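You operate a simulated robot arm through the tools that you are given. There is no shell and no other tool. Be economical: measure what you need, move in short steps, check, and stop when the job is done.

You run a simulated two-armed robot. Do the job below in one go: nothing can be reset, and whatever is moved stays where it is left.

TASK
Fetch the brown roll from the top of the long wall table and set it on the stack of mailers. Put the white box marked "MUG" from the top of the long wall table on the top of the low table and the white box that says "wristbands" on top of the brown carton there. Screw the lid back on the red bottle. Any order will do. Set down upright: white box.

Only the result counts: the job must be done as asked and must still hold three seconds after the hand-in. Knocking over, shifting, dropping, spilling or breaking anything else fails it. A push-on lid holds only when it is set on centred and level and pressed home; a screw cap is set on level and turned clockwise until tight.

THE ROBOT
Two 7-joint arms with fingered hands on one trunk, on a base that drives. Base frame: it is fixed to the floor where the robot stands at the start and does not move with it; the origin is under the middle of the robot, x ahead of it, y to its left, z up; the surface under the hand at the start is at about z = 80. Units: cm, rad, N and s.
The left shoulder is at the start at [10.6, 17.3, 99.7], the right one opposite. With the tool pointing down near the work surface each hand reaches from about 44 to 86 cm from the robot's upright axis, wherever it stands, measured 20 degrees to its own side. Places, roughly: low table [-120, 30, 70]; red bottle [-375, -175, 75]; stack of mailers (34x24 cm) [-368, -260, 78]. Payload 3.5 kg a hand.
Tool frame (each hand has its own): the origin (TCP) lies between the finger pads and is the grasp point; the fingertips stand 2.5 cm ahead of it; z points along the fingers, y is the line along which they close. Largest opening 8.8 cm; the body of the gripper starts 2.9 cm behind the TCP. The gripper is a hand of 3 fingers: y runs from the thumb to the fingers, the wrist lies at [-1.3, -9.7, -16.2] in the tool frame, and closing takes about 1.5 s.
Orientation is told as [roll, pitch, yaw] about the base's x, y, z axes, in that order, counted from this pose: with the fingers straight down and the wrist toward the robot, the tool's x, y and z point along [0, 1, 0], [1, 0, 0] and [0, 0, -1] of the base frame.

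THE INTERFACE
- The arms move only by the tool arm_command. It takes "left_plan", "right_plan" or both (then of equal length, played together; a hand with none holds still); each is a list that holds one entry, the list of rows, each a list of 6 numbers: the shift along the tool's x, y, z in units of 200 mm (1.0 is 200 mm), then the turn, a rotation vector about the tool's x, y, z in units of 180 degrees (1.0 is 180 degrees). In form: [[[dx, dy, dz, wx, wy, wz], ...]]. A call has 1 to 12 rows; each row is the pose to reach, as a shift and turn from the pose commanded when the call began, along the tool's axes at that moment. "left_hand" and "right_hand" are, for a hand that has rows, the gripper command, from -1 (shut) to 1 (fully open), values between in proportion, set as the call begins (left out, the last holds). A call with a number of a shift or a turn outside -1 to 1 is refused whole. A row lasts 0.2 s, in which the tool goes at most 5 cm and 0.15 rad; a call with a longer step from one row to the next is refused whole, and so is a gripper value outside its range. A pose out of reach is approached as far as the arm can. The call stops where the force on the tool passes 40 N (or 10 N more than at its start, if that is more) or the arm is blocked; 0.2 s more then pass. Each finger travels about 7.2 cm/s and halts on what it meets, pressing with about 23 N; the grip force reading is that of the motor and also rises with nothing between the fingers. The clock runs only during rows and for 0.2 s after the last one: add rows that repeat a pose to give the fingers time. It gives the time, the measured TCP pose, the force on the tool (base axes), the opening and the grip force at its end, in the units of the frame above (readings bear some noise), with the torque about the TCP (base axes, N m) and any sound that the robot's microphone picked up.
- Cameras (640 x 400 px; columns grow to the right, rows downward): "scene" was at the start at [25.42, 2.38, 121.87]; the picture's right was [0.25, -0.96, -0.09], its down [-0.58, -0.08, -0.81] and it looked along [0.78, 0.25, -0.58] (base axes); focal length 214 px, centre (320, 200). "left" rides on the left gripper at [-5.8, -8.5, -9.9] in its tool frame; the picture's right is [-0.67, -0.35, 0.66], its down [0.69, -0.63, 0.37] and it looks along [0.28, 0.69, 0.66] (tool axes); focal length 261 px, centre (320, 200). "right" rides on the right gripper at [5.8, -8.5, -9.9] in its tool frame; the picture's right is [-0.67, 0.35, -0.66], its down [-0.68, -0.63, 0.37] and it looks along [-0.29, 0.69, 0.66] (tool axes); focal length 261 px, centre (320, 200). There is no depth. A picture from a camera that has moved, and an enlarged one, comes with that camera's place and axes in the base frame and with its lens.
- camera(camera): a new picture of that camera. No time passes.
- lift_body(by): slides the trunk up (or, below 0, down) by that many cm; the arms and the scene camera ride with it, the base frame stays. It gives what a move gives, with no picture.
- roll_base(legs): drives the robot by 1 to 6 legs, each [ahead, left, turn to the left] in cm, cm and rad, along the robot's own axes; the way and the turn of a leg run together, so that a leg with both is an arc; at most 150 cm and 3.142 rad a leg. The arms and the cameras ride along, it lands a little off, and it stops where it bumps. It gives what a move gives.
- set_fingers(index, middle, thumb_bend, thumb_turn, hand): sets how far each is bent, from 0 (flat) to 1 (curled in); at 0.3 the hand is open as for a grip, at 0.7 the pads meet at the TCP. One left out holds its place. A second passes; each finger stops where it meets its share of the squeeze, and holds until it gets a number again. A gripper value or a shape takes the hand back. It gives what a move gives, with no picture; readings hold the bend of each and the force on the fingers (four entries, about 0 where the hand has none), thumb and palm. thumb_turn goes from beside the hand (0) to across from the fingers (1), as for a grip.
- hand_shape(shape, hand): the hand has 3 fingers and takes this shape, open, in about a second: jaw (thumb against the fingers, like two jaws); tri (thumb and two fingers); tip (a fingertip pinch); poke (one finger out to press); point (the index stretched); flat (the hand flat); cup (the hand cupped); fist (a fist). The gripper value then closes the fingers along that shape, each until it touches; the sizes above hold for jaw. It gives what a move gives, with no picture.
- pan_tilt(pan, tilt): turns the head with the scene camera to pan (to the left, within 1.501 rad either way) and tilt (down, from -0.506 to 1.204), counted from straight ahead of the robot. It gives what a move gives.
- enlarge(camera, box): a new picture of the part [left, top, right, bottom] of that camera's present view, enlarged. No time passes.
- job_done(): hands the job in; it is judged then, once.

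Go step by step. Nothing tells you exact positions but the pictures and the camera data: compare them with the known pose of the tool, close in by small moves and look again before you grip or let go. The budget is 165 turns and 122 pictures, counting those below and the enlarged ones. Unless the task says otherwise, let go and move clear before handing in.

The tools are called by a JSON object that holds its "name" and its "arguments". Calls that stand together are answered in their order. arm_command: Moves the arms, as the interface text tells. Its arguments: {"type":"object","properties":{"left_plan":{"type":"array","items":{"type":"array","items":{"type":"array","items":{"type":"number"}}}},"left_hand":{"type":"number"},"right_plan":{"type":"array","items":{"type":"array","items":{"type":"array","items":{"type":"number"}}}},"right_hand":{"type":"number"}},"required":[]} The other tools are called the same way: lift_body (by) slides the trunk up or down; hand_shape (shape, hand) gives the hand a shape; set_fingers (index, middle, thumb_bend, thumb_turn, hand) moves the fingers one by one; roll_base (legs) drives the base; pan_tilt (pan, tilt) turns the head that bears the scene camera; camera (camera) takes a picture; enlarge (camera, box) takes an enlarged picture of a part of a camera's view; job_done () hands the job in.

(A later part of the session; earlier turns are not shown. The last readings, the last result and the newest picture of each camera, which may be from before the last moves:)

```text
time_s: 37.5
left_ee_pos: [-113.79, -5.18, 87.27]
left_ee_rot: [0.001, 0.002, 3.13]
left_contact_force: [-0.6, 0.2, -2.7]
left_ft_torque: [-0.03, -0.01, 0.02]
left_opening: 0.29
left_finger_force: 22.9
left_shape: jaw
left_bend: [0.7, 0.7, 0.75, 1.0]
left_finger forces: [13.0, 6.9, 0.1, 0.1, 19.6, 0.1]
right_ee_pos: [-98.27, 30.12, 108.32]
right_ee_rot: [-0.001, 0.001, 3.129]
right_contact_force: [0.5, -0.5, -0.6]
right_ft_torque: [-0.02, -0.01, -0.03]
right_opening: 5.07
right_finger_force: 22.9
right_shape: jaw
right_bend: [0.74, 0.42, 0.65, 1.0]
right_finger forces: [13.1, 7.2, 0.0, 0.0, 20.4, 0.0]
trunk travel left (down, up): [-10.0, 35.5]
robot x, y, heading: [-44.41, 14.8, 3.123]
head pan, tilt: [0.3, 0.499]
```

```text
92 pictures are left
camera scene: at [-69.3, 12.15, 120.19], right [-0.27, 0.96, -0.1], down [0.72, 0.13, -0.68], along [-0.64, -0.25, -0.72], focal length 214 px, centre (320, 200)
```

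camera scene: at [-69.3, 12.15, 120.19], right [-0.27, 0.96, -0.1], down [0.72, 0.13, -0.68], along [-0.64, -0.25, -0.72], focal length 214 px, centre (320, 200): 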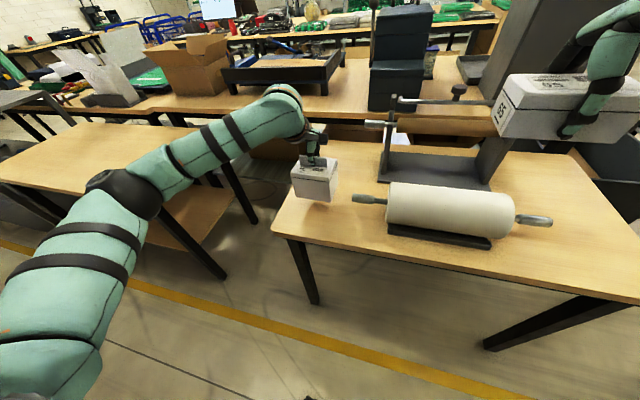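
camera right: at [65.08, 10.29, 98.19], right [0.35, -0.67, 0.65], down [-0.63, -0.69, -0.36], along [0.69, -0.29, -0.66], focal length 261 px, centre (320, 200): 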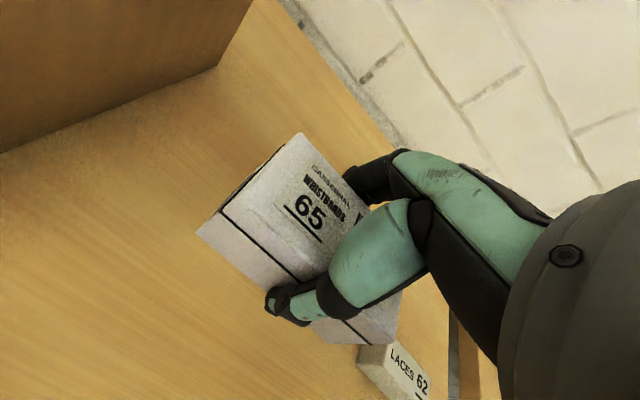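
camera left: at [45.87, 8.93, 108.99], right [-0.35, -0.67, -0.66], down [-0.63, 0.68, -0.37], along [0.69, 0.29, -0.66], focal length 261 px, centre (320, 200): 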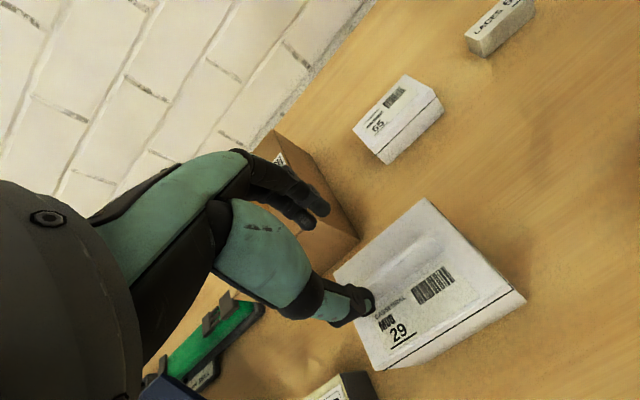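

It's well placed above the free left part. I lower it close to the surface, then in fine steps.

{"name": "arm_command", "arguments": {"left_plan": [[[0, 0, 0.1, 0, 0, 0], [0, 0, 0.19, 0, 0, 0], [0, 0, 0.21, 0, 0, 0], [0, 0, 0.225, 0, 0, 0], [0, 0, 0.235, 0, 0, 0]]]}}

{"name": "enlarge", "arguments": {"camera": "scene", "box": [260, 110, 400, 230]}}

```text
time_s: 38.7
left_ee_pos: [-113.76, -5.18, 82.47]
left_ee_rot: [0.001, -0.004, 3.13]
left_contact_force: [2.5, -1.6, 2.1]
left_ft_torque: [-0.03, -0.01, -0.01]
left_opening: 0.3
left_finger_force: 22.7
left_shape: jaw
left_bend: [0.7, 0.7, 0.75, 1.0]
left_finger forces: [13.2, 6.9, 0.0, 0.0, 22.1, 0.0]
right_ee_pos: [-98.2, 30.18, 108.48]
right_ee_rot: [0.0, 0.0, 3.129]
right_contact_force: [-0.8, 0.2, 0.1]
right_ft_torque: [0.02, 0.0, -0.01]
right_opening: 5.11
right_finger_force: 23.4
right_shape: jaw
right_bend: [0.74, 0.42, 0.65, 1.0]
right_finger forces: [13.2, 7.3, 0.0, 0.0, 20.3, 0.1]
trunk travel left (down, up): [-10.0, 35.5]
robot x, y, heading: [-44.55, 14.62, 3.129]
head pan, tilt: [0.3, 0.499]
```

```text
3.33 times, centred on (330, 170) of scene
camera zoom: at [-69.15, 12.14, 120.24], right [-0.27, 0.96, -0.1], down [0.72, 0.13, -0.68], along [-0.64, -0.25, -0.72], focal length 715 px, centre (287, 300)
```

zoom: 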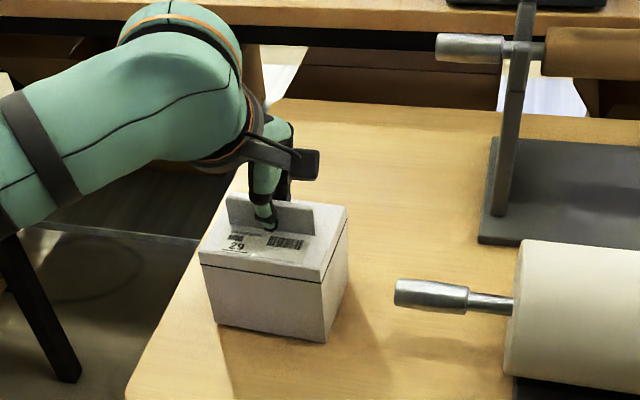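

It has touched down: the force changed by about 5 N. I open the hand, then lift straight up.

{"name": "arm_command", "arguments": {"left_plan": [[[0, 0, 0, 0, 0, 0], [0, 0, 0, 0, 0, 0], [0, 0, 0, 0, 0, 0], [0, 0, 0, 0, 0, 0], [0, 0, 0, 0, 0, 0], [0, 0, 0, 0, 0, 0], [0, 0, -0.05, 0, 0, 0], [0, 0, -0.15, 0, 0, 0], [0, 0, -0.3, 0, 0, 0], [0, 0, -0.5, 0, 0, 0], [0, 0, -0.7, 0, 0, 0]]], "left_hand": 1}}

{"name": "enlarge", "arguments": {"camera": "scene", "box": [260, 110, 400, 230]}}

```text
time_s: 41.1
left_ee_pos: [-113.79, -5.23, 96.48]
left_ee_rot: [0.0, -0.001, 3.13]
left_contact_force: [0.1, 0.5, -0.2]
left_ft_torque: [0.04, -0.03, 0.0]
left_opening: 8.75
left_finger_force: 0.2
left_shape: jaw
left_bend: [0.3, 0.3, 0.3, 0.98]
left_finger forces: [0.0, 0.1, 0.0, 0.0, 0.0, 0.0]
right_ee_pos: [-98.23, 30.23, 108.59]
right_ee_rot: [0.004, 0.001, 3.128]
right_contact_force: [0.9, 0.2, -0.1]
right_ft_torque: [0.02, -0.01, -0.03]
right_opening: 5.11
right_finger_force: 22.7
right_shape: jaw
right_bend: [0.74, 0.42, 0.65, 1.0]
right_finger forces: [13.2, 7.1, 0.0, 0.0, 20.4, 0.1]
trunk travel left (down, up): [-10.0, 35.5]
robot x, y, heading: [-44.52, 14.91, 3.127]
head pan, tilt: [0.3, 0.499]
```

```text
3.33 times, centred on (330, 170) of scene
camera zoom: at [-69.19, 12.2, 120.22], right [-0.27, 0.96, -0.1], down [0.72, 0.13, -0.68], along [-0.64, -0.25, -0.72], focal length 715 px, centre (287, 300)
```

zoom: 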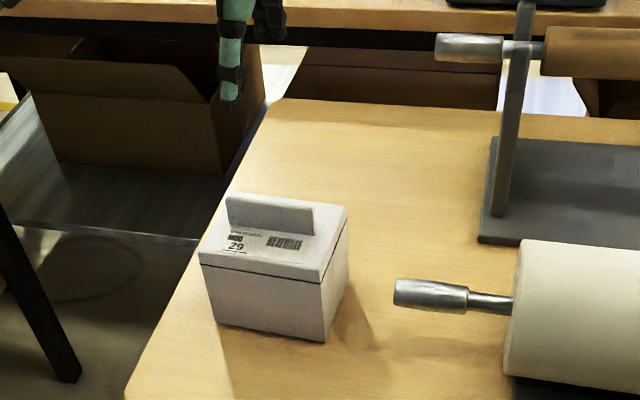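

The MUG box stands upright on the low table. Now I retract the left arm and drive back to the wall table with the wristbands box.

{"name": "arm_command", "arguments": {"left_plan": [[[0, 0, -0.2, 0, 0, 0], [0, 0, -0.4, 0, 0, 0], [0, 0, -0.6, 0, 0, 0], [0, -0.05, -0.78, 0, 0, 0], [0.1, -0.25, -0.8, 0, 0, 0], [0.2, -0.45, -0.8, 0, 0, 0], [0.3, -0.65, -0.8, 0, 0, 0], [0.4, -0.85, -0.8, 0, 0, 0], [0.5, -0.95, -0.8, 0, 0, 0]]]}}

{"name": "roll_base", "arguments": {"legs": [[-24, 0, 0], [0, 0, -1.55], [0, 0, -1.575]]}}

```text
time_s: 43.1
left_ee_pos: [-94.89, -15.61, 112.19]
left_ee_rot: [0.002, 0.001, 3.13]
left_contact_force: [-0.3, -0.2, -0.2]
left_ft_torque: [0.0, 0.01, 0.0]
left_opening: 8.77
left_finger_force: 0.1
left_shape: jaw
left_bend: [0.3, 0.3, 0.3, 0.98]
left_finger forces: [0.0, 0.0, 0.0, 0.1, 0.0, 0.0]
right_ee_pos: [-98.26, 30.09, 108.46]
right_ee_rot: [0.0, -0.002, 3.128]
right_contact_force: [-0.5, -0.4, -0.8]
right_ft_torque: [0.01, -0.01, 0.03]
right_opening: 5.12
right_finger_force: 23.2
right_shape: jaw
right_bend: [0.74, 0.42, 0.65, 1.0]
right_finger forces: [13.2, 7.2, 0.0, 0.0, 20.3, 0.0]
trunk travel left (down, up): [-10.0, 35.5]
robot x, y, heading: [-44.55, 14.49, 3.13]
head pan, tilt: [0.3, 0.499]
```

```text
time_s: 52.6
left_ee_pos: [31.28, 42.74, 112.29]
left_ee_rot: [-0.001, -0.001, -0.044]
left_contact_force: [0.4, 0.0, -0.4]
left_ft_torque: [0.01, 0.02, 0.01]
left_opening: 8.77
left_finger_force: 0.1
left_shape: jaw
left_bend: [0.3, 0.3, 0.3, 0.98]
left_finger forces: [0.1, 0.0, 0.1, 0.0, 0.0, 0.1]
right_ee_pos: [33.32, -2.88, 108.47]
right_ee_rot: [0.001, 0.0, -0.045]
right_contact_force: [0.4, 0.0, -0.6]
right_ft_torque: [-0.01, 0.01, -0.01]
right_opening: 5.02
right_finger_force: 22.9
right_shape: jaw
right_bend: [0.74, 0.42, 0.65, 1.0]
right_finger forces: [13.0, 7.0, 0.0, 0.0, 20.0, 0.0]
trunk travel left (down, up): [-10.0, 35.5]
robot x, y, heading: [-20.32, 14.49, -0.043]
head pan, tilt: [0.3, 0.499]
```

I'm facing the wall table again. I'll move ahead and left so the right hand faces the carton.

{"name": "roll_base", "arguments": {"legs": [[0, 0, 0.044], [22, 27, 0]]}}

{"name": "pan_tilt", "arguments": {"pan": -0.1, "tilt": 0.3}}

{"name": "camera", "arguments": {"camera": "scene"}}

{"name": "camera", "arguments": {"camera": "right"}}

```text
time_s: 55.3
left_ee_pos: [52.06, 71.88, 112.31]
left_ee_rot: [-0.001, 0.0, 0.002]
left_contact_force: [0.0, 0.3, -0.8]
left_ft_torque: [0.02, 0.0, 0.01]
left_opening: 8.79
left_finger_force: 0.0
left_shape: jaw
left_bend: [0.3, 0.3, 0.3, 0.98]
left_finger forces: [0.0, 0.0, 0.1, 0.0, 0.1, 0.0]
right_ee_pos: [56.05, 26.12, 108.43]
right_ee_rot: [0.001, -0.001, 0.0]
right_contact_force: [0.5, 0.1, 0.5]
right_ft_torque: [0.01, 0.0, -0.01]
right_opening: 5.02
right_finger_force: 23.0
right_shape: jaw
right_bend: [0.74, 0.42, 0.65, 1.0]
right_finger forces: [13.0, 7.0, 0.1, 0.1, 20.0, 0.1]
trunk travel left (down, up): [-10.0, 35.5]
robot x, y, heading: [2.37, 41.2, 0.0]
head pan, tilt: [0.3, 0.499]
```

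```text
time_s: 56.1
left_ee_pos: [52.07, 71.88, 112.33]
left_ee_rot: [0.0, 0.001, 0.002]
left_contact_force: [0.2, -0.5, 0.6]
left_ft_torque: [0.01, -0.03, 0.0]
left_opening: 8.76
left_finger_force: 0.0
left_shape: jaw
left_bend: [0.3, 0.3, 0.3, 0.98]
left_finger forces: [0.0, 0.0, 0.0, 0.0, 0.1, 0.0]
right_ee_pos: [56.07, 26.31, 108.46]
right_ee_rot: [0.002, 0.001, 0.0]
right_contact_force: [0.5, 0.2, 0.6]
right_ft_torque: [0.0, -0.02, -0.02]
right_opening: 5.0
right_finger_force: 22.8
right_shape: jaw
right_bend: [0.74, 0.42, 0.65, 1.0]
right_finger forces: [13.1, 7.0, 0.0, 0.1, 20.0, 0.0]
trunk travel left (down, up): [-10.0, 35.5]
robot x, y, heading: [1.88, 41.09, 0.002]
head pan, tilt: [-0.099, 0.3]
```

```text
89 pictures are left
camera scene: at [27.65, 39.97, 121.75], right [-0.09, -1.0, 0.03], down [-0.59, 0.03, -0.81], along [0.8, -0.09, -0.59], focal length 214 px, centre (320, 200)
```

scene: 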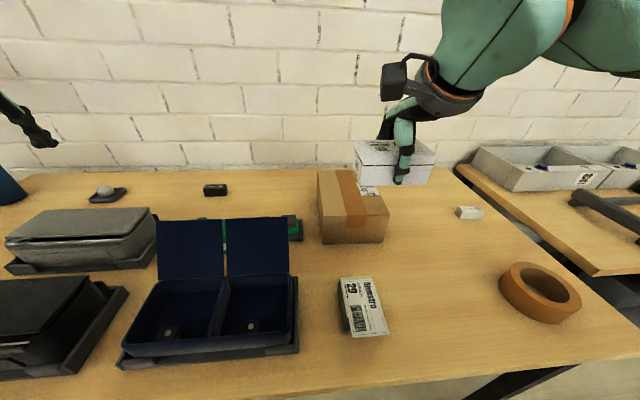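

```text
88 pictures are left
camera right: at [47.53, 31.96, 118.34], right [0.35, -0.67, 0.65], down [-0.63, -0.68, -0.37], along [0.69, -0.28, -0.66], focal length 261 px, centre (320, 200)
```

right: 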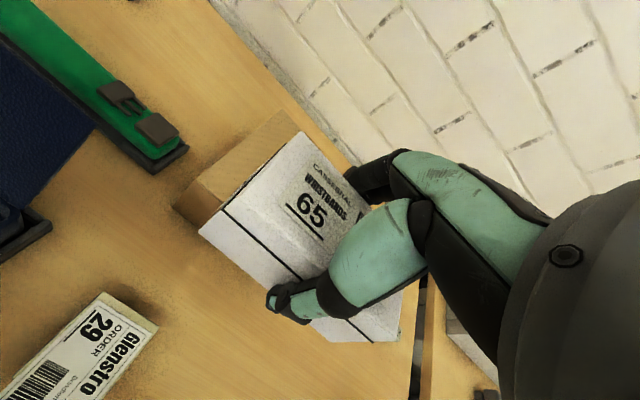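

The carton top spans x 65–87, y 18–35 at z≈89.4. I'll bring the wristbands box over its centre, to TCP (75, 26.5).

{"name": "arm_command", "arguments": {"right_plan": [[[0, 0.2, 0.05, 0, 0, 0], [0.01, 0.4, 0.12, 0, 0, 0], [0.01, 0.6, 0.22, 0, 0, 0], [0.01, 0.8, 0.32, 0, 0, 0], [0.01, 0.95, 0.42, 0, 0, 0], [0.01, 0.95, 0.6, 0, 0, 0], [0.01, 0.95, 0.68, 0, 0, 0], [0.01, 0.95, 0.68, 0, 0, 0]]]}}

{"name": "enlarge", "arguments": {"camera": "scene", "box": [280, 120, 440, 260]}}

{"name": "camera", "arguments": {"camera": "right"}}

```text
time_s: 57.9
left_ee_pos: [52.08, 71.7, 112.31]
left_ee_rot: [0.001, 0.0, 0.0]
left_contact_force: [0.8, -0.9, -0.1]
left_ft_torque: [-0.01, 0.03, 0.0]
left_opening: 8.75
left_finger_force: 0.1
left_shape: jaw
left_bend: [0.3, 0.3, 0.3, 0.98]
left_finger forces: [0.0, 0.0, 0.0, 0.1, 0.1, 0.1]
right_ee_pos: [74.99, 26.45, 94.83]
right_ee_rot: [0.0, 0.0, -0.001]
right_contact_force: [1.0, 0.6, -0.2]
right_ft_torque: [0.01, -0.04, 0.01]
right_opening: 5.01
right_finger_force: 23.0
right_shape: jaw
right_bend: [0.74, 0.42, 0.65, 1.0]
right_finger forces: [13.0, 7.0, 0.0, 0.0, 20.0, 0.1]
trunk travel left (down, up): [-10.0, 35.5]
robot x, y, heading: [1.96, 41.1, -0.001]
head pan, tilt: [-0.099, 0.3]
```

```text
2.86 times, centred on (360, 190) of scene
camera zoom: at [27.65, 39.97, 121.75], right [-0.09, -1.0, 0.03], down [-0.59, 0.03, -0.81], along [0.8, -0.09, -0.59], focal length 613 px, centre (206, 229)
```

zoom: 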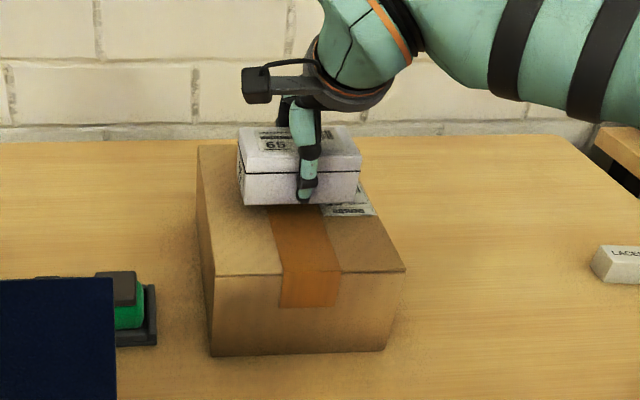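

```text
86 pictures are left
camera right: at [66.48, 32.18, 104.67], right [0.35, -0.67, 0.65], down [-0.63, -0.69, -0.37], along [0.69, -0.28, -0.66], focal length 261 px, centre (320, 200)
```

right: 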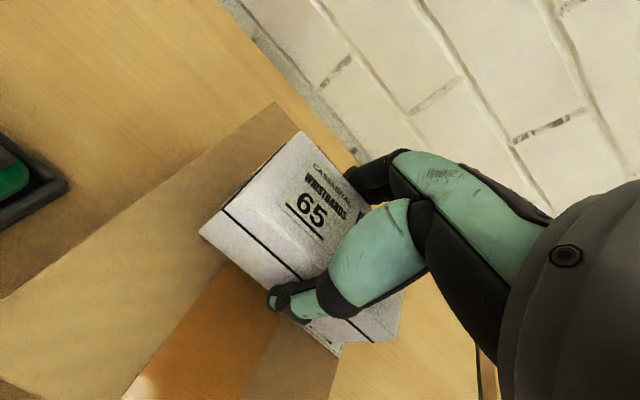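

It's over the carton top. I lower it in fine steps.

{"name": "arm_command", "arguments": {"right_plan": [[[0, 0, 0.04, 0, 0, 0], [0, 0, 0.07, 0, 0, 0], [0, 0, 0.085, 0, 0, 0], [0, 0, 0.095, 0, 0, 0]]]}}

{"name": "enlarge", "arguments": {"camera": "scene", "box": [320, 150, 400, 220]}}

```text
time_s: 58.9
left_ee_pos: [51.98, 71.9, 112.36]
left_ee_rot: [0.001, -0.002, 0.003]
left_contact_force: [-0.2, -0.3, 0.0]
left_ft_torque: [-0.01, 0.03, -0.01]
left_opening: 8.76
left_finger_force: 0.0
left_shape: jaw
left_bend: [0.3, 0.3, 0.3, 0.98]
left_finger forces: [0.1, 0.0, 0.1, 0.0, 0.0, 0.1]
right_ee_pos: [74.99, 26.33, 93.14]
right_ee_rot: [0.002, -0.003, 0.0]
right_contact_force: [3.8, -1.0, 11.8]
right_ft_torque: [0.02, -0.07, 0.01]
right_opening: 4.97
right_finger_force: 22.6
right_shape: jaw
right_bend: [0.74, 0.42, 0.66, 1.0]
right_finger forces: [15.8, 8.4, 0.0, 0.0, 20.5, 0.0]
trunk travel left (down, up): [-10.0, 35.5]
robot x, y, heading: [2.05, 41.14, 0.0]
head pan, tilt: [-0.099, 0.3]
```

```text
5.71 times, centred on (360, 185) of scene
camera zoom: at [27.5, 40.0, 121.82], right [-0.09, -1.0, 0.03], down [-0.59, 0.03, -0.81], along [0.8, -0.09, -0.59], focal length 1226 px, centre (91, 286)
```

zoom: 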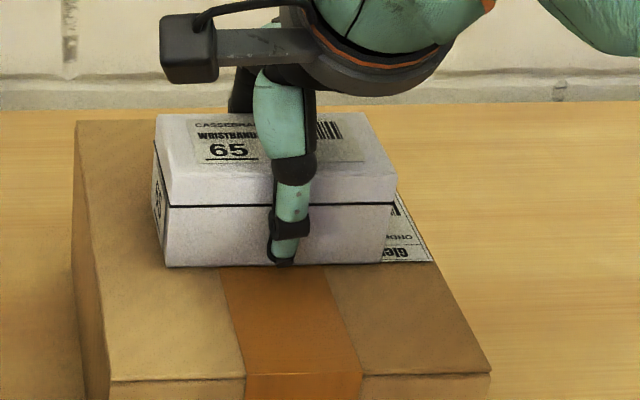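

It's resting on the carton. I ease off slightly, open, and lift straight up.

{"name": "arm_command", "arguments": {"right_plan": [[[0, 0, -0.004, 0, 0, 0], [0, 0, -0.004, 0, 0, 0], [0, 0, -0.004, 0, 0, 0], [0, 0, -0.004, 0, 0, 0], [0, 0, -0.004, 0, 0, 0], [0, 0, -0.004, 0, 0, 0], [0, 0, -0.06, 0, 0, 0], [0, 0, -0.16, 0, 0, 0], [0, 0, -0.3, 0, 0, 0], [0, 0, -0.5, 0, 0, 0], [0, -0.15, -0.65, 0, 0, 0], [0, -0.35, -0.75, 0, 0, 0]]], "right_hand": 1}}

{"name": "camera", "arguments": {"camera": "scene"}}

```text
time_s: 61.5
left_ee_pos: [51.89, 71.72, 112.34]
left_ee_rot: [0.0, -0.002, 0.0]
left_contact_force: [0.2, -0.4, 0.5]
left_ft_torque: [-0.03, -0.03, -0.01]
left_opening: 8.8
left_finger_force: 0.0
left_shape: jaw
left_bend: [0.3, 0.3, 0.3, 0.98]
left_finger forces: [0.0, 0.0, 0.0, 0.0, 0.1, 0.0]
right_ee_pos: [68.08, 26.38, 108.01]
right_ee_rot: [0.002, 0.0, -0.001]
right_contact_force: [-0.6, -0.6, -1.0]
right_ft_torque: [0.01, -0.01, -0.03]
right_opening: 8.77
right_finger_force: 0.1
right_shape: jaw
right_bend: [0.3, 0.3, 0.3, 0.98]
right_finger forces: [0.0, 0.0, 0.1, 0.0, 0.0, 0.1]
trunk travel left (down, up): [-10.0, 35.5]
robot x, y, heading: [1.87, 40.96, 0.001]
head pan, tilt: [-0.099, 0.3]
```

```text
84 pictures are left
camera scene: at [27.53, 39.96, 121.79], right [-0.09, -1.0, 0.03], down [-0.59, 0.03, -0.81], along [0.8, -0.09, -0.59], focal length 214 px, centre (320, 200)
```

scene: 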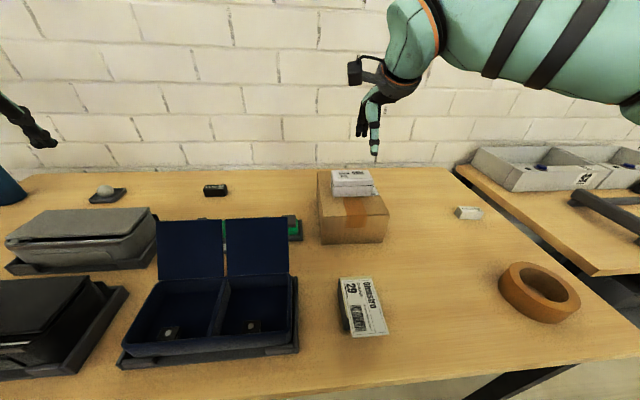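

The wristbands box sits flat on the carton. Next is the brown roll at about (48, -8.5). I'll back up and shift right so the right hand is above it.

{"name": "roll_base", "arguments": {"legs": [[-14, -33, 0]]}}

{"name": "pan_tilt", "arguments": {"pan": -0.3, "tilt": 0.4}}

{"name": "camera", "arguments": {"camera": "scene"}}

{"name": "camera", "arguments": {"camera": "right"}}

```text
time_s: 63.8
left_ee_pos: [37.94, 39.29, 112.31]
left_ee_rot: [0.0, -0.001, 0.008]
left_contact_force: [0.2, 0.5, 0.2]
left_ft_torque: [0.0, 0.01, 0.03]
left_opening: 8.76
left_finger_force: 0.2
left_shape: jaw
left_bend: [0.3, 0.3, 0.3, 0.98]
left_finger forces: [0.1, 0.0, 0.0, 0.0, 0.0, 0.0]
right_ee_pos: [54.43, -6.0, 107.84]
right_ee_rot: [0.002, -0.001, 0.006]
right_contact_force: [-0.8, 0.8, 0.7]
right_ft_torque: [0.0, 0.01, 0.01]
right_opening: 8.78
right_finger_force: 0.1
right_shape: jaw
right_bend: [0.3, 0.3, 0.3, 0.98]
right_finger forces: [0.0, 0.0, 0.0, 0.0, 0.0, 0.1]
trunk travel left (down, up): [-10.0, 35.5]
robot x, y, heading: [-12.07, 8.33, 0.003]
head pan, tilt: [-0.099, 0.3]
```

```text
time_s: 64.6
left_ee_pos: [37.97, 39.3, 112.31]
left_ee_rot: [0.0, -0.001, 0.007]
left_contact_force: [-1.1, -0.2, -0.4]
left_ft_torque: [-0.02, 0.0, 0.01]
left_opening: 8.77
left_finger_force: 0.1
left_shape: jaw
left_bend: [0.3, 0.3, 0.3, 0.98]
left_finger forces: [0.0, 0.0, 0.0, 0.0, 0.0, 0.0]
right_ee_pos: [54.47, -6.01, 107.88]
right_ee_rot: [0.0, 0.001, 0.004]
right_contact_force: [0.0, -0.2, -0.1]
right_ft_torque: [0.01, 0.0, 0.0]
right_opening: 8.79
right_finger_force: 0.1
right_shape: jaw
right_bend: [0.3, 0.3, 0.3, 0.98]
right_finger forces: [0.0, 0.0, 0.1, 0.1, 0.0, 0.0]
trunk travel left (down, up): [-10.0, 35.5]
robot x, y, heading: [-12.03, 8.19, 0.006]
head pan, tilt: [-0.3, 0.4]
```

```text
83 pictures are left
camera scene: at [12.97, 5.56, 121.02], right [-0.27, -0.96, 0.1], down [-0.65, 0.11, -0.75], along [0.71, -0.27, -0.65], focal length 214 px, centre (320, 200)
```

scene: 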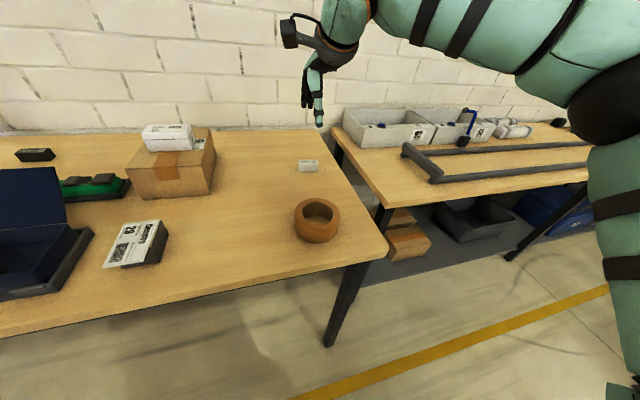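

```text
82 pictures are left
camera right: at [45.81, -0.28, 117.73], right [0.35, -0.67, 0.65], down [-0.63, -0.69, -0.37], along [0.7, -0.28, -0.66], focal length 261 px, centre (320, 200)
```

right: 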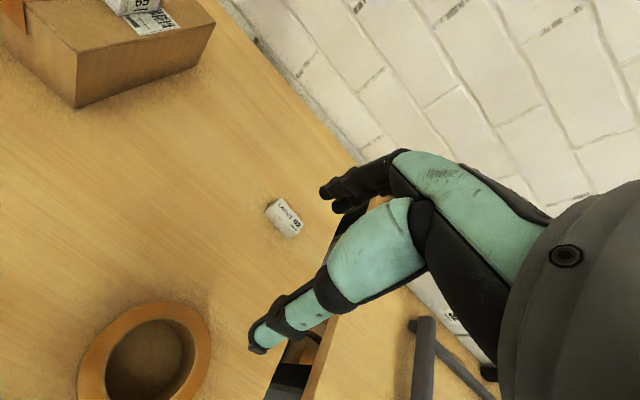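

{"name": "enlarge", "arguments": {"camera": "scene", "box": [280, 190, 360, 250]}}

```text
6.67 times, centred on (320, 220) of scene
camera zoom: at [12.97, 5.56, 121.02], right [-0.27, -0.96, 0.1], down [-0.65, 0.11, -0.75], along [0.71, -0.27, -0.65], focal length 1430 px, centre (320, 67)
```

zoom: 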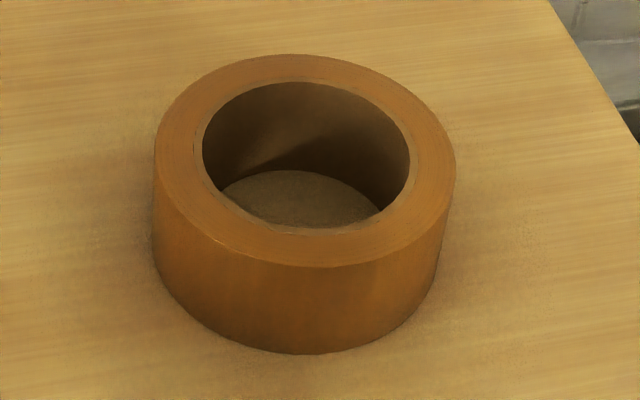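

The roll's centre is about (47.9, -7.6), outer diameter 11, hole 7.5, top z 84.8. I'll grip the near wall at x≈43.2 with the fingers in the hole, hovering over it first.

{"name": "arm_command", "arguments": {"right_plan": [[[-0.02, -0.14, 0.12, 0, 0, 0], [-0.04, -0.3, 0.28, 0, 0, 0], [-0.06, -0.45, 0.44, 0, 0, 0], [-0.08, -0.562, 0.6, 0, 0, 0], [-0.08, -0.562, 0.78, 0, 0, 0], [-0.08, -0.562, 0.85, 0, 0, 0], [-0.08, -0.562, 0.85, 0, 0, 0]]]}}

{"name": "camera", "arguments": {"camera": "right"}}

{"name": "enlarge", "arguments": {"camera": "scene", "box": [240, 130, 380, 270]}}

```text
time_s: 66.2
left_ee_pos: [37.9, 39.31, 112.3]
left_ee_rot: [0.0, -0.001, 0.008]
left_contact_force: [-0.5, 0.3, -1.0]
left_ft_torque: [0.03, -0.01, 0.0]
left_opening: 8.77
left_finger_force: 0.0
left_shape: jaw
left_bend: [0.3, 0.3, 0.3, 0.98]
left_finger forces: [0.0, 0.1, 0.0, 0.0, 0.0, 0.0]
right_ee_pos: [43.03, -7.59, 90.78]
right_ee_rot: [0.002, 0.001, 0.005]
right_contact_force: [-1.0, -0.1, -0.6]
right_ft_torque: [0.0, 0.02, -0.01]
right_opening: 8.8
right_finger_force: 0.0
right_shape: jaw
right_bend: [0.3, 0.3, 0.3, 0.98]
right_finger forces: [0.0, 0.1, 0.0, 0.1, 0.0, 0.0]
trunk travel left (down, up): [-10.0, 35.5]
robot x, y, heading: [-12.11, 8.23, 0.004]
head pan, tilt: [-0.3, 0.4]
```

```text
80 pictures are left
camera right: at [34.55, -1.91, 100.67], right [0.35, -0.67, 0.65], down [-0.63, -0.69, -0.37], along [0.7, -0.28, -0.66], focal length 261 px, centre (320, 200)
```

right: 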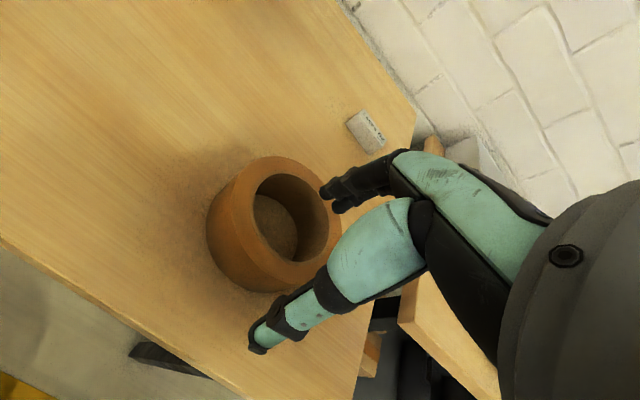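

```text
2.86 times, centred on (310, 200) of scene
camera zoom: at [12.96, 5.55, 121.02], right [-0.27, -0.96, 0.1], down [-0.65, 0.11, -0.75], along [0.71, -0.27, -0.65], focal length 613 px, centre (349, 200)
```

zoom: 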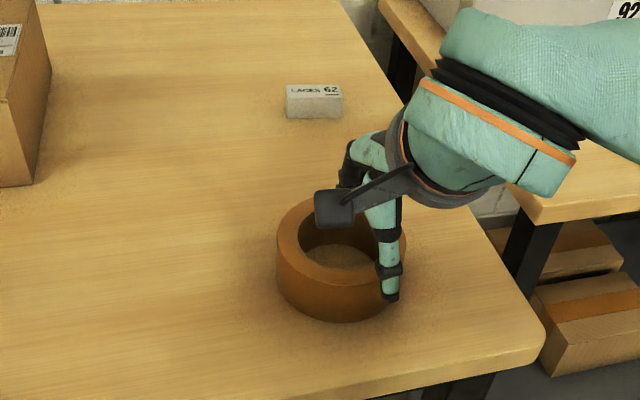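

It's aligned: thumb outside, fingers over the hole. I go down and close.

{"name": "arm_command", "arguments": {"right_plan": [[[0, 0, 0.12, 0, 0, 0], [0, 0, 0.24, 0, 0, 0], [0, 0, 0.36, 0, 0, 0], [0, 0, 0.36, 0, 0, 0]]]}}

{"name": "arm_command", "arguments": {"right_plan": [[[0, 0, 0, 0, 0, 0], [0, 0, 0, 0, 0, 0], [0, 0, 0, 0, 0, 0], [0, 0, 0, 0, 0, 0], [0, 0, 0, 0, 0, 0], [0, 0, 0, 0, 0, 0], [0, 0, 0, 0, 0, 0], [0, 0, 0, 0, 0, 0]]], "right_hand": -1}}

{"name": "arm_command", "arguments": {"right_plan": [[[0, 0, -0.05, 0, 0, 0], [0, 0, -0.12, 0, 0, 0], [0, 0, -0.2, 0, 0, 0], [0, 0, -0.25, 0, 0, 0]]]}}

{"name": "camera", "arguments": {"camera": "right"}}

{"name": "enlarge", "arguments": {"camera": "scene", "box": [240, 130, 380, 270]}}

```text
time_s: 67.2
left_ee_pos: [38.04, 39.33, 112.18]
left_ee_rot: [-0.002, 0.0, 0.007]
left_contact_force: [-0.5, 0.4, 0.5]
left_ft_torque: [-0.01, -0.02, 0.0]
left_opening: 8.78
left_finger_force: 0.1
left_shape: jaw
left_bend: [0.3, 0.3, 0.3, 0.98]
left_finger forces: [0.0, 0.1, 0.1, 0.1, 0.0, 0.0]
right_ee_pos: [43.17, -7.82, 83.65]
right_ee_rot: [-0.002, 0.0, 0.003]
right_contact_force: [-0.4, 0.3, 0.1]
right_ft_torque: [-0.01, -0.01, 0.02]
right_opening: 8.8
right_finger_force: 0.0
right_shape: jaw
right_bend: [0.3, 0.3, 0.3, 0.98]
right_finger forces: [0.1, 0.0, 0.1, 0.0, 0.0, 0.1]
trunk travel left (down, up): [-10.0, 35.5]
robot x, y, heading: [-12.15, 8.51, 0.001]
head pan, tilt: [-0.3, 0.4]
```

```text
time_s: 69.0
left_ee_pos: [37.91, 39.33, 112.29]
left_ee_rot: [0.001, 0.0, 0.006]
left_contact_force: [0.8, 0.0, 0.4]
left_ft_torque: [-0.01, -0.02, 0.01]
left_opening: 8.77
left_finger_force: 0.0
left_shape: jaw
left_bend: [0.3, 0.3, 0.3, 0.98]
left_finger forces: [0.0, 0.0, 0.0, 0.0, 0.0, 0.0]
right_ee_pos: [43.17, -7.82, 83.74]
right_ee_rot: [-0.001, 0.002, 0.005]
right_contact_force: [-0.2, 0.8, -0.2]
right_ft_torque: [0.0, -0.05, 0.0]
right_opening: 1.15
right_finger_force: 22.4
right_shape: jaw
right_bend: [0.72, 0.58, 0.73, 1.0]
right_finger forces: [13.1, 6.5, 0.1, 0.0, 20.5, 0.0]
trunk travel left (down, up): [-10.0, 35.5]
robot x, y, heading: [-12.12, 8.34, 0.005]
head pan, tilt: [-0.3, 0.4]
```

```text
time_s: 70.0
left_ee_pos: [37.93, 39.36, 112.18]
left_ee_rot: [0.001, 0.001, 0.009]
left_contact_force: [-1.0, 0.5, 0.6]
left_ft_torque: [0.0, 0.0, 0.01]
left_opening: 8.74
left_finger_force: 0.1
left_shape: jaw
left_bend: [0.3, 0.3, 0.3, 0.98]
left_finger forces: [0.0, 0.0, 0.0, 0.0, 0.0, 0.0]
right_ee_pos: [42.96, -7.82, 88.54]
right_ee_rot: [0.001, 0.003, 0.005]
right_contact_force: [0.0, 1.1, -2.0]
right_ft_torque: [0.0, 0.11, -0.02]
right_opening: 1.16
right_finger_force: 23.3
right_shape: jaw
right_bend: [0.72, 0.58, 0.74, 1.0]
right_finger forces: [14.4, 7.2, 0.0, 0.1, 21.9, 0.0]
trunk travel left (down, up): [-10.0, 35.5]
robot x, y, heading: [-12.21, 8.14, 0.003]
head pan, tilt: [-0.3, 0.4]
```

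```text
78 pictures are left
camera right: at [34.52, -1.97, 98.57], right [0.35, -0.67, 0.65], down [-0.63, -0.69, -0.37], along [0.69, -0.28, -0.66], focal length 261 px, centre (320, 200)
```

right: 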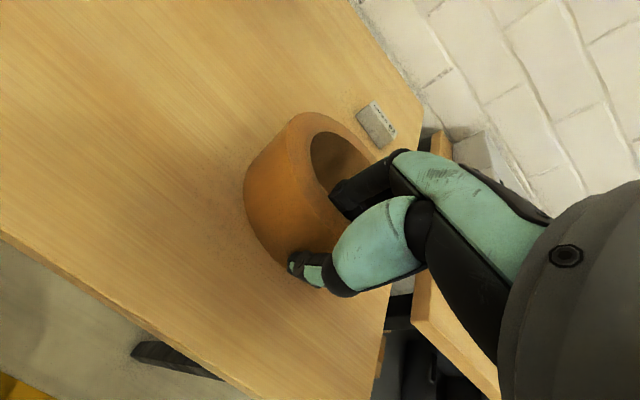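

```text
2.86 times, centred on (310, 200) of scene
camera zoom: at [13.0, 5.55, 121.01], right [-0.27, -0.96, 0.1], down [-0.65, 0.11, -0.75], along [0.71, -0.27, -0.65], focal length 613 px, centre (349, 200)
```

zoom: 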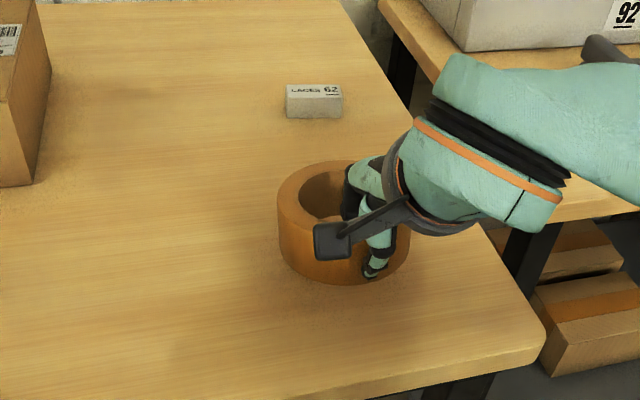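

The roll is lifted and steady. I'll raise it to carrying height, back off, and turn right to look for a way to the mailers.

{"name": "arm_command", "arguments": {"right_plan": [[[0, 0, -0.2, 0, 0, 0], [0, 0, -0.4, 0, 0, 0], [0, 0, -0.6, 0, 0, 0], [0, 0, -0.8, 0, 0, 0], [-0.05, -0.1, -1, 0, 0, 0], [-0.1, -0.1, -1, 0, 0, 0]]]}}

{"name": "roll_base", "arguments": {"legs": [[-18, 0, 0], [0, 0, -1.57]]}}

{"name": "pan_tilt", "arguments": {"pan": 0, "tilt": 0.2}}

{"name": "camera", "arguments": {"camera": "scene"}}

{"name": "pan_tilt", "arguments": {"pan": -0.9, "tilt": 0.2}}

{"name": "camera", "arguments": {"camera": "scene"}}

```text
time_s: 71.4
left_ee_pos: [38.06, 39.3, 112.26]
left_ee_rot: [0.0, 0.001, 0.007]
left_contact_force: [0.1, -0.4, -0.1]
left_ft_torque: [0.04, 0.01, 0.02]
left_opening: 8.77
left_finger_force: 0.1
left_shape: jaw
left_bend: [0.3, 0.3, 0.3, 0.98]
left_finger forces: [0.0, 0.0, 0.0, 0.1, 0.1, 0.0]
right_ee_pos: [41.28, -9.78, 108.61]
right_ee_rot: [0.002, 0.002, 0.007]
right_contact_force: [0.4, -0.1, -2.4]
right_ft_torque: [-0.01, 0.09, 0.03]
right_opening: 1.16
right_finger_force: 22.9
right_shape: jaw
right_bend: [0.72, 0.58, 0.75, 1.0]
right_finger forces: [14.9, 7.1, 0.0, 0.0, 22.0, 0.1]
trunk travel left (down, up): [-10.0, 35.5]
robot x, y, heading: [-11.79, 8.1, 0.01]
head pan, tilt: [-0.3, 0.4]
```

```text
time_s: 76.7
left_ee_pos: [0.28, -42.19, 112.31]
left_ee_rot: [0.0, 0.0, -1.574]
left_contact_force: [0.6, 0.1, -0.3]
left_ft_torque: [-0.01, 0.01, -0.01]
left_opening: 8.76
left_finger_force: 0.0
left_shape: jaw
left_bend: [0.3, 0.3, 0.3, 0.98]
left_finger forces: [0.0, 0.1, 0.0, 0.0, 0.0, 0.0]
right_ee_pos: [-48.87, -44.94, 108.59]
right_ee_rot: [0.0, 0.002, -1.573]
right_contact_force: [0.8, 0.2, -2.4]
right_ft_torque: [0.07, 0.0, -0.02]
right_opening: 1.16
right_finger_force: 22.5
right_shape: jaw
right_bend: [0.72, 0.58, 0.75, 1.0]
right_finger forces: [14.5, 7.2, 0.0, 0.1, 21.3, 0.0]
trunk travel left (down, up): [-10.0, 35.5]
robot x, y, heading: [-29.88, 8.18, -1.57]
head pan, tilt: [-0.3, 0.4]
```

```text
time_s: 77.5
left_ee_pos: [0.2, -42.12, 112.29]
left_ee_rot: [0.001, 0.0, -1.572]
left_contact_force: [0.2, 0.4, -0.5]
left_ft_torque: [-0.01, -0.01, -0.01]
left_opening: 8.77
left_finger_force: 0.1
left_shape: jaw
left_bend: [0.3, 0.3, 0.3, 0.98]
left_finger forces: [0.0, 0.0, 0.1, 0.0, 0.0, 0.0]
right_ee_pos: [-48.61, -45.05, 108.53]
right_ee_rot: [-0.002, 0.001, -1.572]
right_contact_force: [0.9, 0.0, -2.3]
right_ft_torque: [0.1, -0.02, -0.02]
right_opening: 1.15
right_finger_force: 22.8
right_shape: jaw
right_bend: [0.72, 0.58, 0.75, 1.0]
right_finger forces: [14.5, 7.2, 0.0, 0.1, 21.4, 0.1]
trunk travel left (down, up): [-10.0, 35.5]
robot x, y, heading: [-29.94, 8.49, -1.573]
head pan, tilt: [0.0, 0.201]
```

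```text
76 pictures are left
camera scene: at [-30.61, -18.12, 122.61], right [-1.0, 0.0, 0.0], down [0.0, 0.51, -0.86], along [0.0, -0.86, -0.51], focal length 214 px, centre (320, 200)
```

scene: 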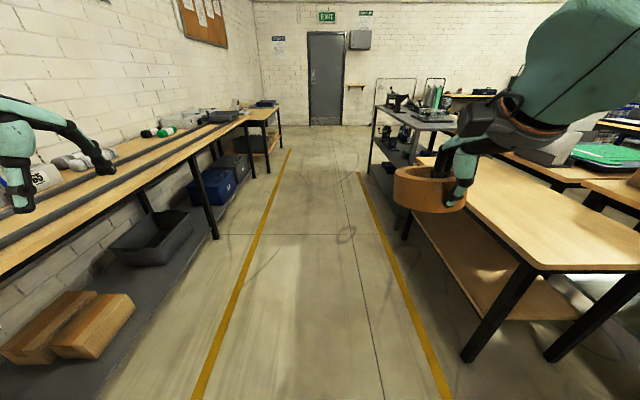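

```text
time_s: 78.7
left_ee_pos: [0.17, -42.01, 112.3]
left_ee_rot: [0.001, 0.0, -1.572]
left_contact_force: [0.2, 0.5, 0.3]
left_ft_torque: [0.01, -0.01, -0.01]
left_opening: 8.78
left_finger_force: 0.0
left_shape: jaw
left_bend: [0.3, 0.3, 0.3, 0.98]
left_finger forces: [0.0, 0.0, 0.0, 0.0, 0.0, 0.0]
right_ee_pos: [-48.86, -44.92, 108.43]
right_ee_rot: [0.0, 0.002, -1.576]
right_contact_force: [-0.7, 0.2, -2.3]
right_ft_torque: [0.1, -0.02, 0.01]
right_opening: 1.15
right_finger_force: 22.7
right_shape: jaw
right_bend: [0.72, 0.58, 0.75, 1.0]
right_finger forces: [14.6, 7.1, 0.1, 0.0, 21.6, 0.1]
trunk travel left (down, up): [-10.0, 35.5]
robot x, y, heading: [-30.3, 8.01, -1.574]
head pan, tilt: [-0.901, 0.201]
```

```text
75 pictures are left
camera scene: at [-37.89, -14.77, 123.75], right [-0.62, 0.74, 0.25], down [0.16, 0.43, -0.89], along [-0.77, -0.51, -0.39], focal length 214 px, centre (320, 200)
```

scene: 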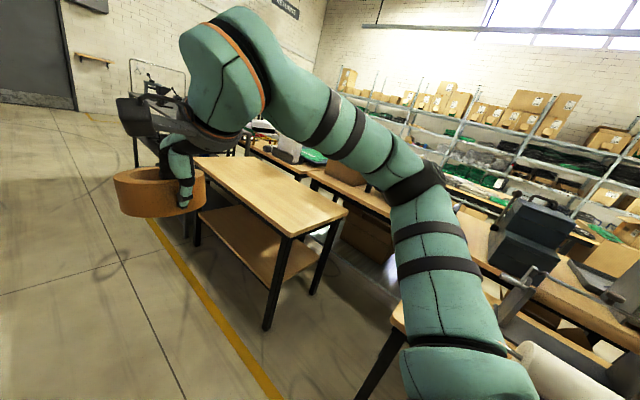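

The aisle runs along -y. I'll drive down it and look toward the far tables.

{"name": "roll_base", "arguments": {"legs": [[140, 0, 0]]}}

{"name": "camera", "arguments": {"camera": "scene"}}

{"name": "pan_tilt", "arguments": {"pan": -0.2, "tilt": 0.2}}

{"name": "camera", "arguments": {"camera": "scene"}}

```text
time_s: 85.8
left_ee_pos: [-0.87, -184.37, 112.28]
left_ee_rot: [-0.001, -0.001, -1.58]
left_contact_force: [-0.9, -0.6, 0.0]
left_ft_torque: [0.01, -0.06, -0.02]
left_opening: 8.76
left_finger_force: 0.1
left_shape: jaw
left_bend: [0.3, 0.3, 0.3, 0.98]
left_finger forces: [0.0, 0.0, 0.0, 0.0, 0.0, 0.1]
right_ee_pos: [-49.76, -187.02, 108.61]
right_ee_rot: [0.0, 0.003, -1.579]
right_contact_force: [-0.4, -0.6, -1.9]
right_ft_torque: [0.14, 0.01, 0.04]
right_opening: 1.13
right_finger_force: 23.4
right_shape: jaw
right_bend: [0.72, 0.58, 0.75, 1.0]
right_finger forces: [14.6, 7.2, 0.0, 0.0, 21.6, 0.1]
trunk travel left (down, up): [-10.0, 35.5]
robot x, y, heading: [-31.25, -133.76, -1.579]
head pan, tilt: [-0.901, 0.201]
```

```text
74 pictures are left
camera scene: at [-38.81, -156.87, 123.76], right [-0.62, 0.75, 0.25], down [0.16, 0.43, -0.89], along [-0.77, -0.5, -0.39], focal length 214 px, centre (320, 200)
```

scene: 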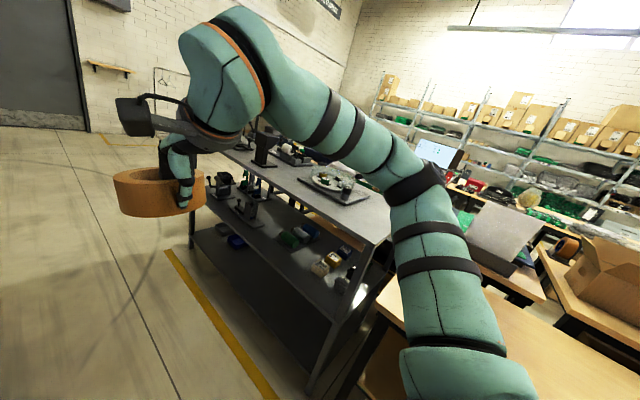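

```text
time_s: 86.9
left_ee_pos: [-0.79, -184.48, 112.26]
left_ee_rot: [0.0, 0.003, -1.578]
left_contact_force: [0.4, 0.0, -0.1]
left_ft_torque: [0.02, 0.01, -0.01]
left_opening: 8.76
left_finger_force: 0.1
left_shape: jaw
left_bend: [0.3, 0.3, 0.3, 0.98]
left_finger forces: [0.0, 0.0, 0.0, 0.0, 0.1, 0.0]
right_ee_pos: [-49.8, -187.13, 108.61]
right_ee_rot: [0.0, 0.002, -1.579]
right_contact_force: [0.2, 0.3, -3.3]
right_ft_torque: [0.12, -0.01, 0.0]
right_opening: 1.15
right_finger_force: 22.9
right_shape: jaw
right_bend: [0.72, 0.58, 0.75, 1.0]
right_finger forces: [14.5, 7.2, 0.0, 0.0, 21.5, 0.0]
trunk travel left (down, up): [-10.0, 35.5]
robot x, y, heading: [-30.94, -134.19, -1.58]
head pan, tilt: [-0.201, 0.201]
```

```text
73 pictures are left
camera scene: at [-33.4, -160.07, 122.67], right [-0.98, 0.2, 0.06], down [0.04, 0.5, -0.86], along [-0.2, -0.84, -0.5], focal length 214 px, centre (320, 200)
```

scene: 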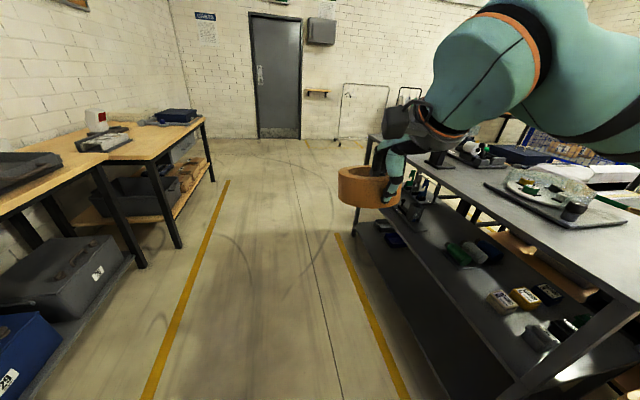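

A metal table runs to about y=-300. I'll pass its end and then turn right to look toward the mailers.

{"name": "roll_base", "arguments": {"legs": [[150, 0, 0], [85, 0, 0], [0, 0, -1.56]]}}

{"name": "pan_tilt", "arguments": {"pan": -0.25, "tilt": 0.2}}

{"name": "camera", "arguments": {"camera": "scene"}}

```text
time_s: 102.4
left_ee_pos: [-85.1, -403.15, 112.31]
left_ee_rot: [-0.002, 0.0, 3.133]
left_contact_force: [-0.7, -0.6, -0.3]
left_ft_torque: [0.03, -0.04, -0.01]
left_opening: 8.77
left_finger_force: 0.0
left_shape: jaw
left_bend: [0.3, 0.3, 0.3, 0.98]
left_finger forces: [0.0, 0.1, 0.0, 0.0, 0.0, 0.0]
right_ee_pos: [-87.7, -354.17, 108.44]
right_ee_rot: [0.0, 0.003, 3.132]
right_contact_force: [-0.3, -0.8, -2.7]
right_ft_torque: [-0.01, -0.11, -0.02]
right_opening: 1.14
right_finger_force: 22.9
right_shape: jaw
right_bend: [0.72, 0.58, 0.75, 1.0]
right_finger forces: [14.5, 7.2, 0.0, 0.1, 21.2, 0.0]
trunk travel left (down, up): [-10.0, 35.5]
robot x, y, heading: [-34.48, -373.04, 3.13]
head pan, tilt: [-0.201, 0.201]
```

```text
time_s: 103.0
left_ee_pos: [-85.17, -403.3, 112.31]
left_ee_rot: [0.0, 0.002, 3.134]
left_contact_force: [-0.1, -0.7, -1.2]
left_ft_torque: [0.0, -0.02, -0.03]
left_opening: 8.74
left_finger_force: 0.0
left_shape: jaw
left_bend: [0.3, 0.3, 0.3, 0.98]
left_finger forces: [0.1, 0.0, 0.1, 0.1, 0.1, 0.0]
right_ee_pos: [-87.74, -354.19, 108.55]
right_ee_rot: [0.001, 0.002, 3.132]
right_contact_force: [0.1, -0.1, -1.6]
right_ft_torque: [0.02, -0.12, 0.0]
right_opening: 1.16
right_finger_force: 23.0
right_shape: jaw
right_bend: [0.72, 0.58, 0.75, 1.0]
right_finger forces: [14.5, 7.4, 0.0, 0.1, 21.3, 0.0]
trunk travel left (down, up): [-10.0, 35.5]
robot x, y, heading: [-34.91, -372.55, 3.137]
head pan, tilt: [-0.25, 0.201]
```

```text
72 pictures are left
camera scene: at [-60.7, -370.42, 122.71], right [0.24, 0.97, 0.08], down [0.5, -0.05, -0.86], along [-0.83, 0.25, -0.5], focal length 214 px, centre (320, 200)
```

scene: 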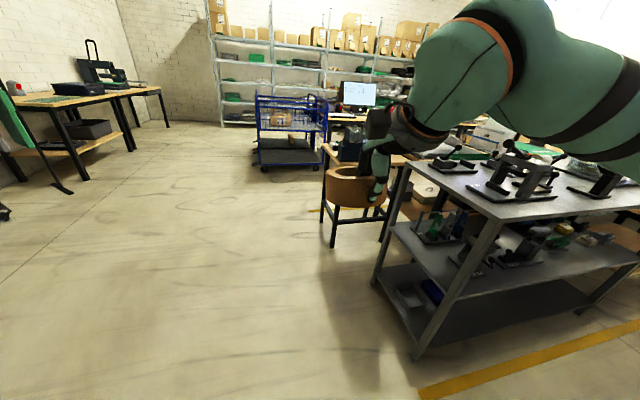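

The floor is open ahead, with a blue trolley further on. I move forward to look between the tables.

{"name": "roll_base", "arguments": {"legs": [[140, 10, 0]]}}

{"name": "pan_tilt", "arguments": {"pan": -0.35, "tilt": 0.2}}

{"name": "camera", "arguments": {"camera": "scene"}}

{"name": "pan_tilt", "arguments": {"pan": -1.1, "tilt": 0.2}}

{"name": "camera", "arguments": {"camera": "scene"}}

```text
time_s: 110.1
left_ee_pos: [-227.72, -410.18, 112.28]
left_ee_rot: [-0.001, 0.002, 3.117]
left_contact_force: [-0.3, -0.3, 0.2]
left_ft_torque: [-0.03, -0.02, 0.0]
left_opening: 8.76
left_finger_force: 0.0
left_shape: jaw
left_bend: [0.3, 0.3, 0.3, 0.98]
left_finger forces: [0.0, 0.0, 0.1, 0.0, 0.0, 0.0]
right_ee_pos: [-229.46, -360.96, 108.63]
right_ee_rot: [0.001, 0.001, 3.117]
right_contact_force: [0.2, -0.5, -1.8]
right_ft_torque: [0.02, -0.07, 0.0]
right_opening: 1.17
right_finger_force: 23.0
right_shape: jaw
right_bend: [0.72, 0.58, 0.75, 1.0]
right_finger forces: [14.6, 7.3, 0.0, 0.1, 21.4, 0.0]
trunk travel left (down, up): [-10.0, 35.5]
robot x, y, heading: [-176.71, -380.56, 3.114]
head pan, tilt: [-0.25, 0.201]
```

```text
time_s: 110.8
left_ee_pos: [-227.72, -410.18, 112.18]
left_ee_rot: [-0.001, 0.002, 3.117]
left_contact_force: [0.0, -0.5, 0.1]
left_ft_torque: [0.03, 0.02, -0.01]
left_opening: 8.75
left_finger_force: 0.0
left_shape: jaw
left_bend: [0.3, 0.3, 0.3, 0.98]
left_finger forces: [0.0, 0.0, 0.1, 0.1, 0.1, 0.1]
right_ee_pos: [-229.48, -360.92, 108.54]
right_ee_rot: [0.002, 0.001, 3.116]
right_contact_force: [-0.9, 0.2, -2.4]
right_ft_torque: [-0.02, -0.1, -0.01]
right_opening: 1.17
right_finger_force: 22.6
right_shape: jaw
right_bend: [0.72, 0.58, 0.75, 1.0]
right_finger forces: [14.6, 7.2, 0.1, 0.0, 21.3, 0.0]
trunk travel left (down, up): [-10.0, 35.5]
robot x, y, heading: [-176.91, -380.51, 3.12]
head pan, tilt: [-0.351, 0.201]
```

```text
71 pictures are left
camera scene: at [-202.44, -376.84, 122.79], right [0.35, 0.93, 0.11], down [0.49, -0.08, -0.87], along [-0.8, 0.36, -0.49], focal length 214 px, centre (320, 200)
```

scene: 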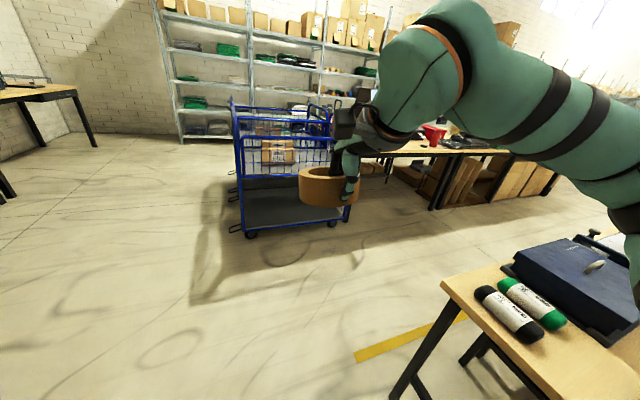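

```text
time_s: 111.9
left_ee_pos: [-227.67, -410.07, 112.2]
left_ee_rot: [0.001, 0.001, 3.117]
left_contact_force: [-0.3, -0.5, -0.8]
left_ft_torque: [-0.04, 0.0, 0.0]
left_opening: 8.77
left_finger_force: 0.1
left_shape: jaw
left_bend: [0.3, 0.3, 0.3, 0.98]
left_finger forces: [0.0, 0.0, 0.1, 0.1, 0.0, 0.1]
right_ee_pos: [-229.45, -360.99, 108.55]
right_ee_rot: [0.0, 0.001, 3.115]
right_contact_force: [-0.1, -0.1, -1.4]
right_ft_torque: [0.0, -0.14, -0.01]
right_opening: 1.13
right_finger_force: 23.1
right_shape: jaw
right_bend: [0.72, 0.58, 0.75, 1.0]
right_finger forces: [14.6, 7.3, 0.0, 0.0, 21.3, 0.0]
trunk travel left (down, up): [-10.0, 35.5]
robot x, y, heading: [-176.81, -380.86, 3.113]
head pan, tilt: [-1.1, 0.201]
```

```text
70 pictures are left
camera scene: at [-198.04, -371.86, 124.26], right [0.85, 0.43, 0.29], down [0.4, -0.19, -0.9], along [-0.33, 0.88, -0.33], focal length 214 px, centre (320, 200)
```

scene: 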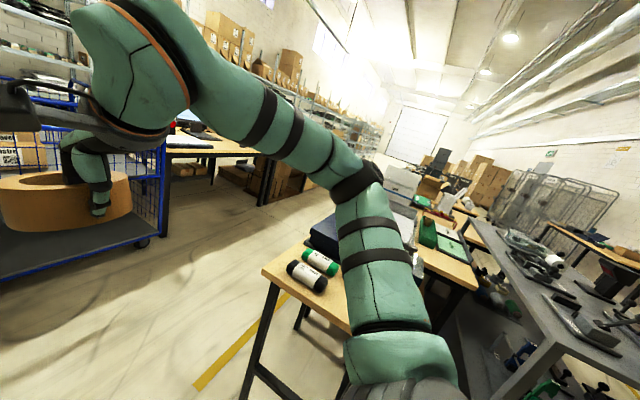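

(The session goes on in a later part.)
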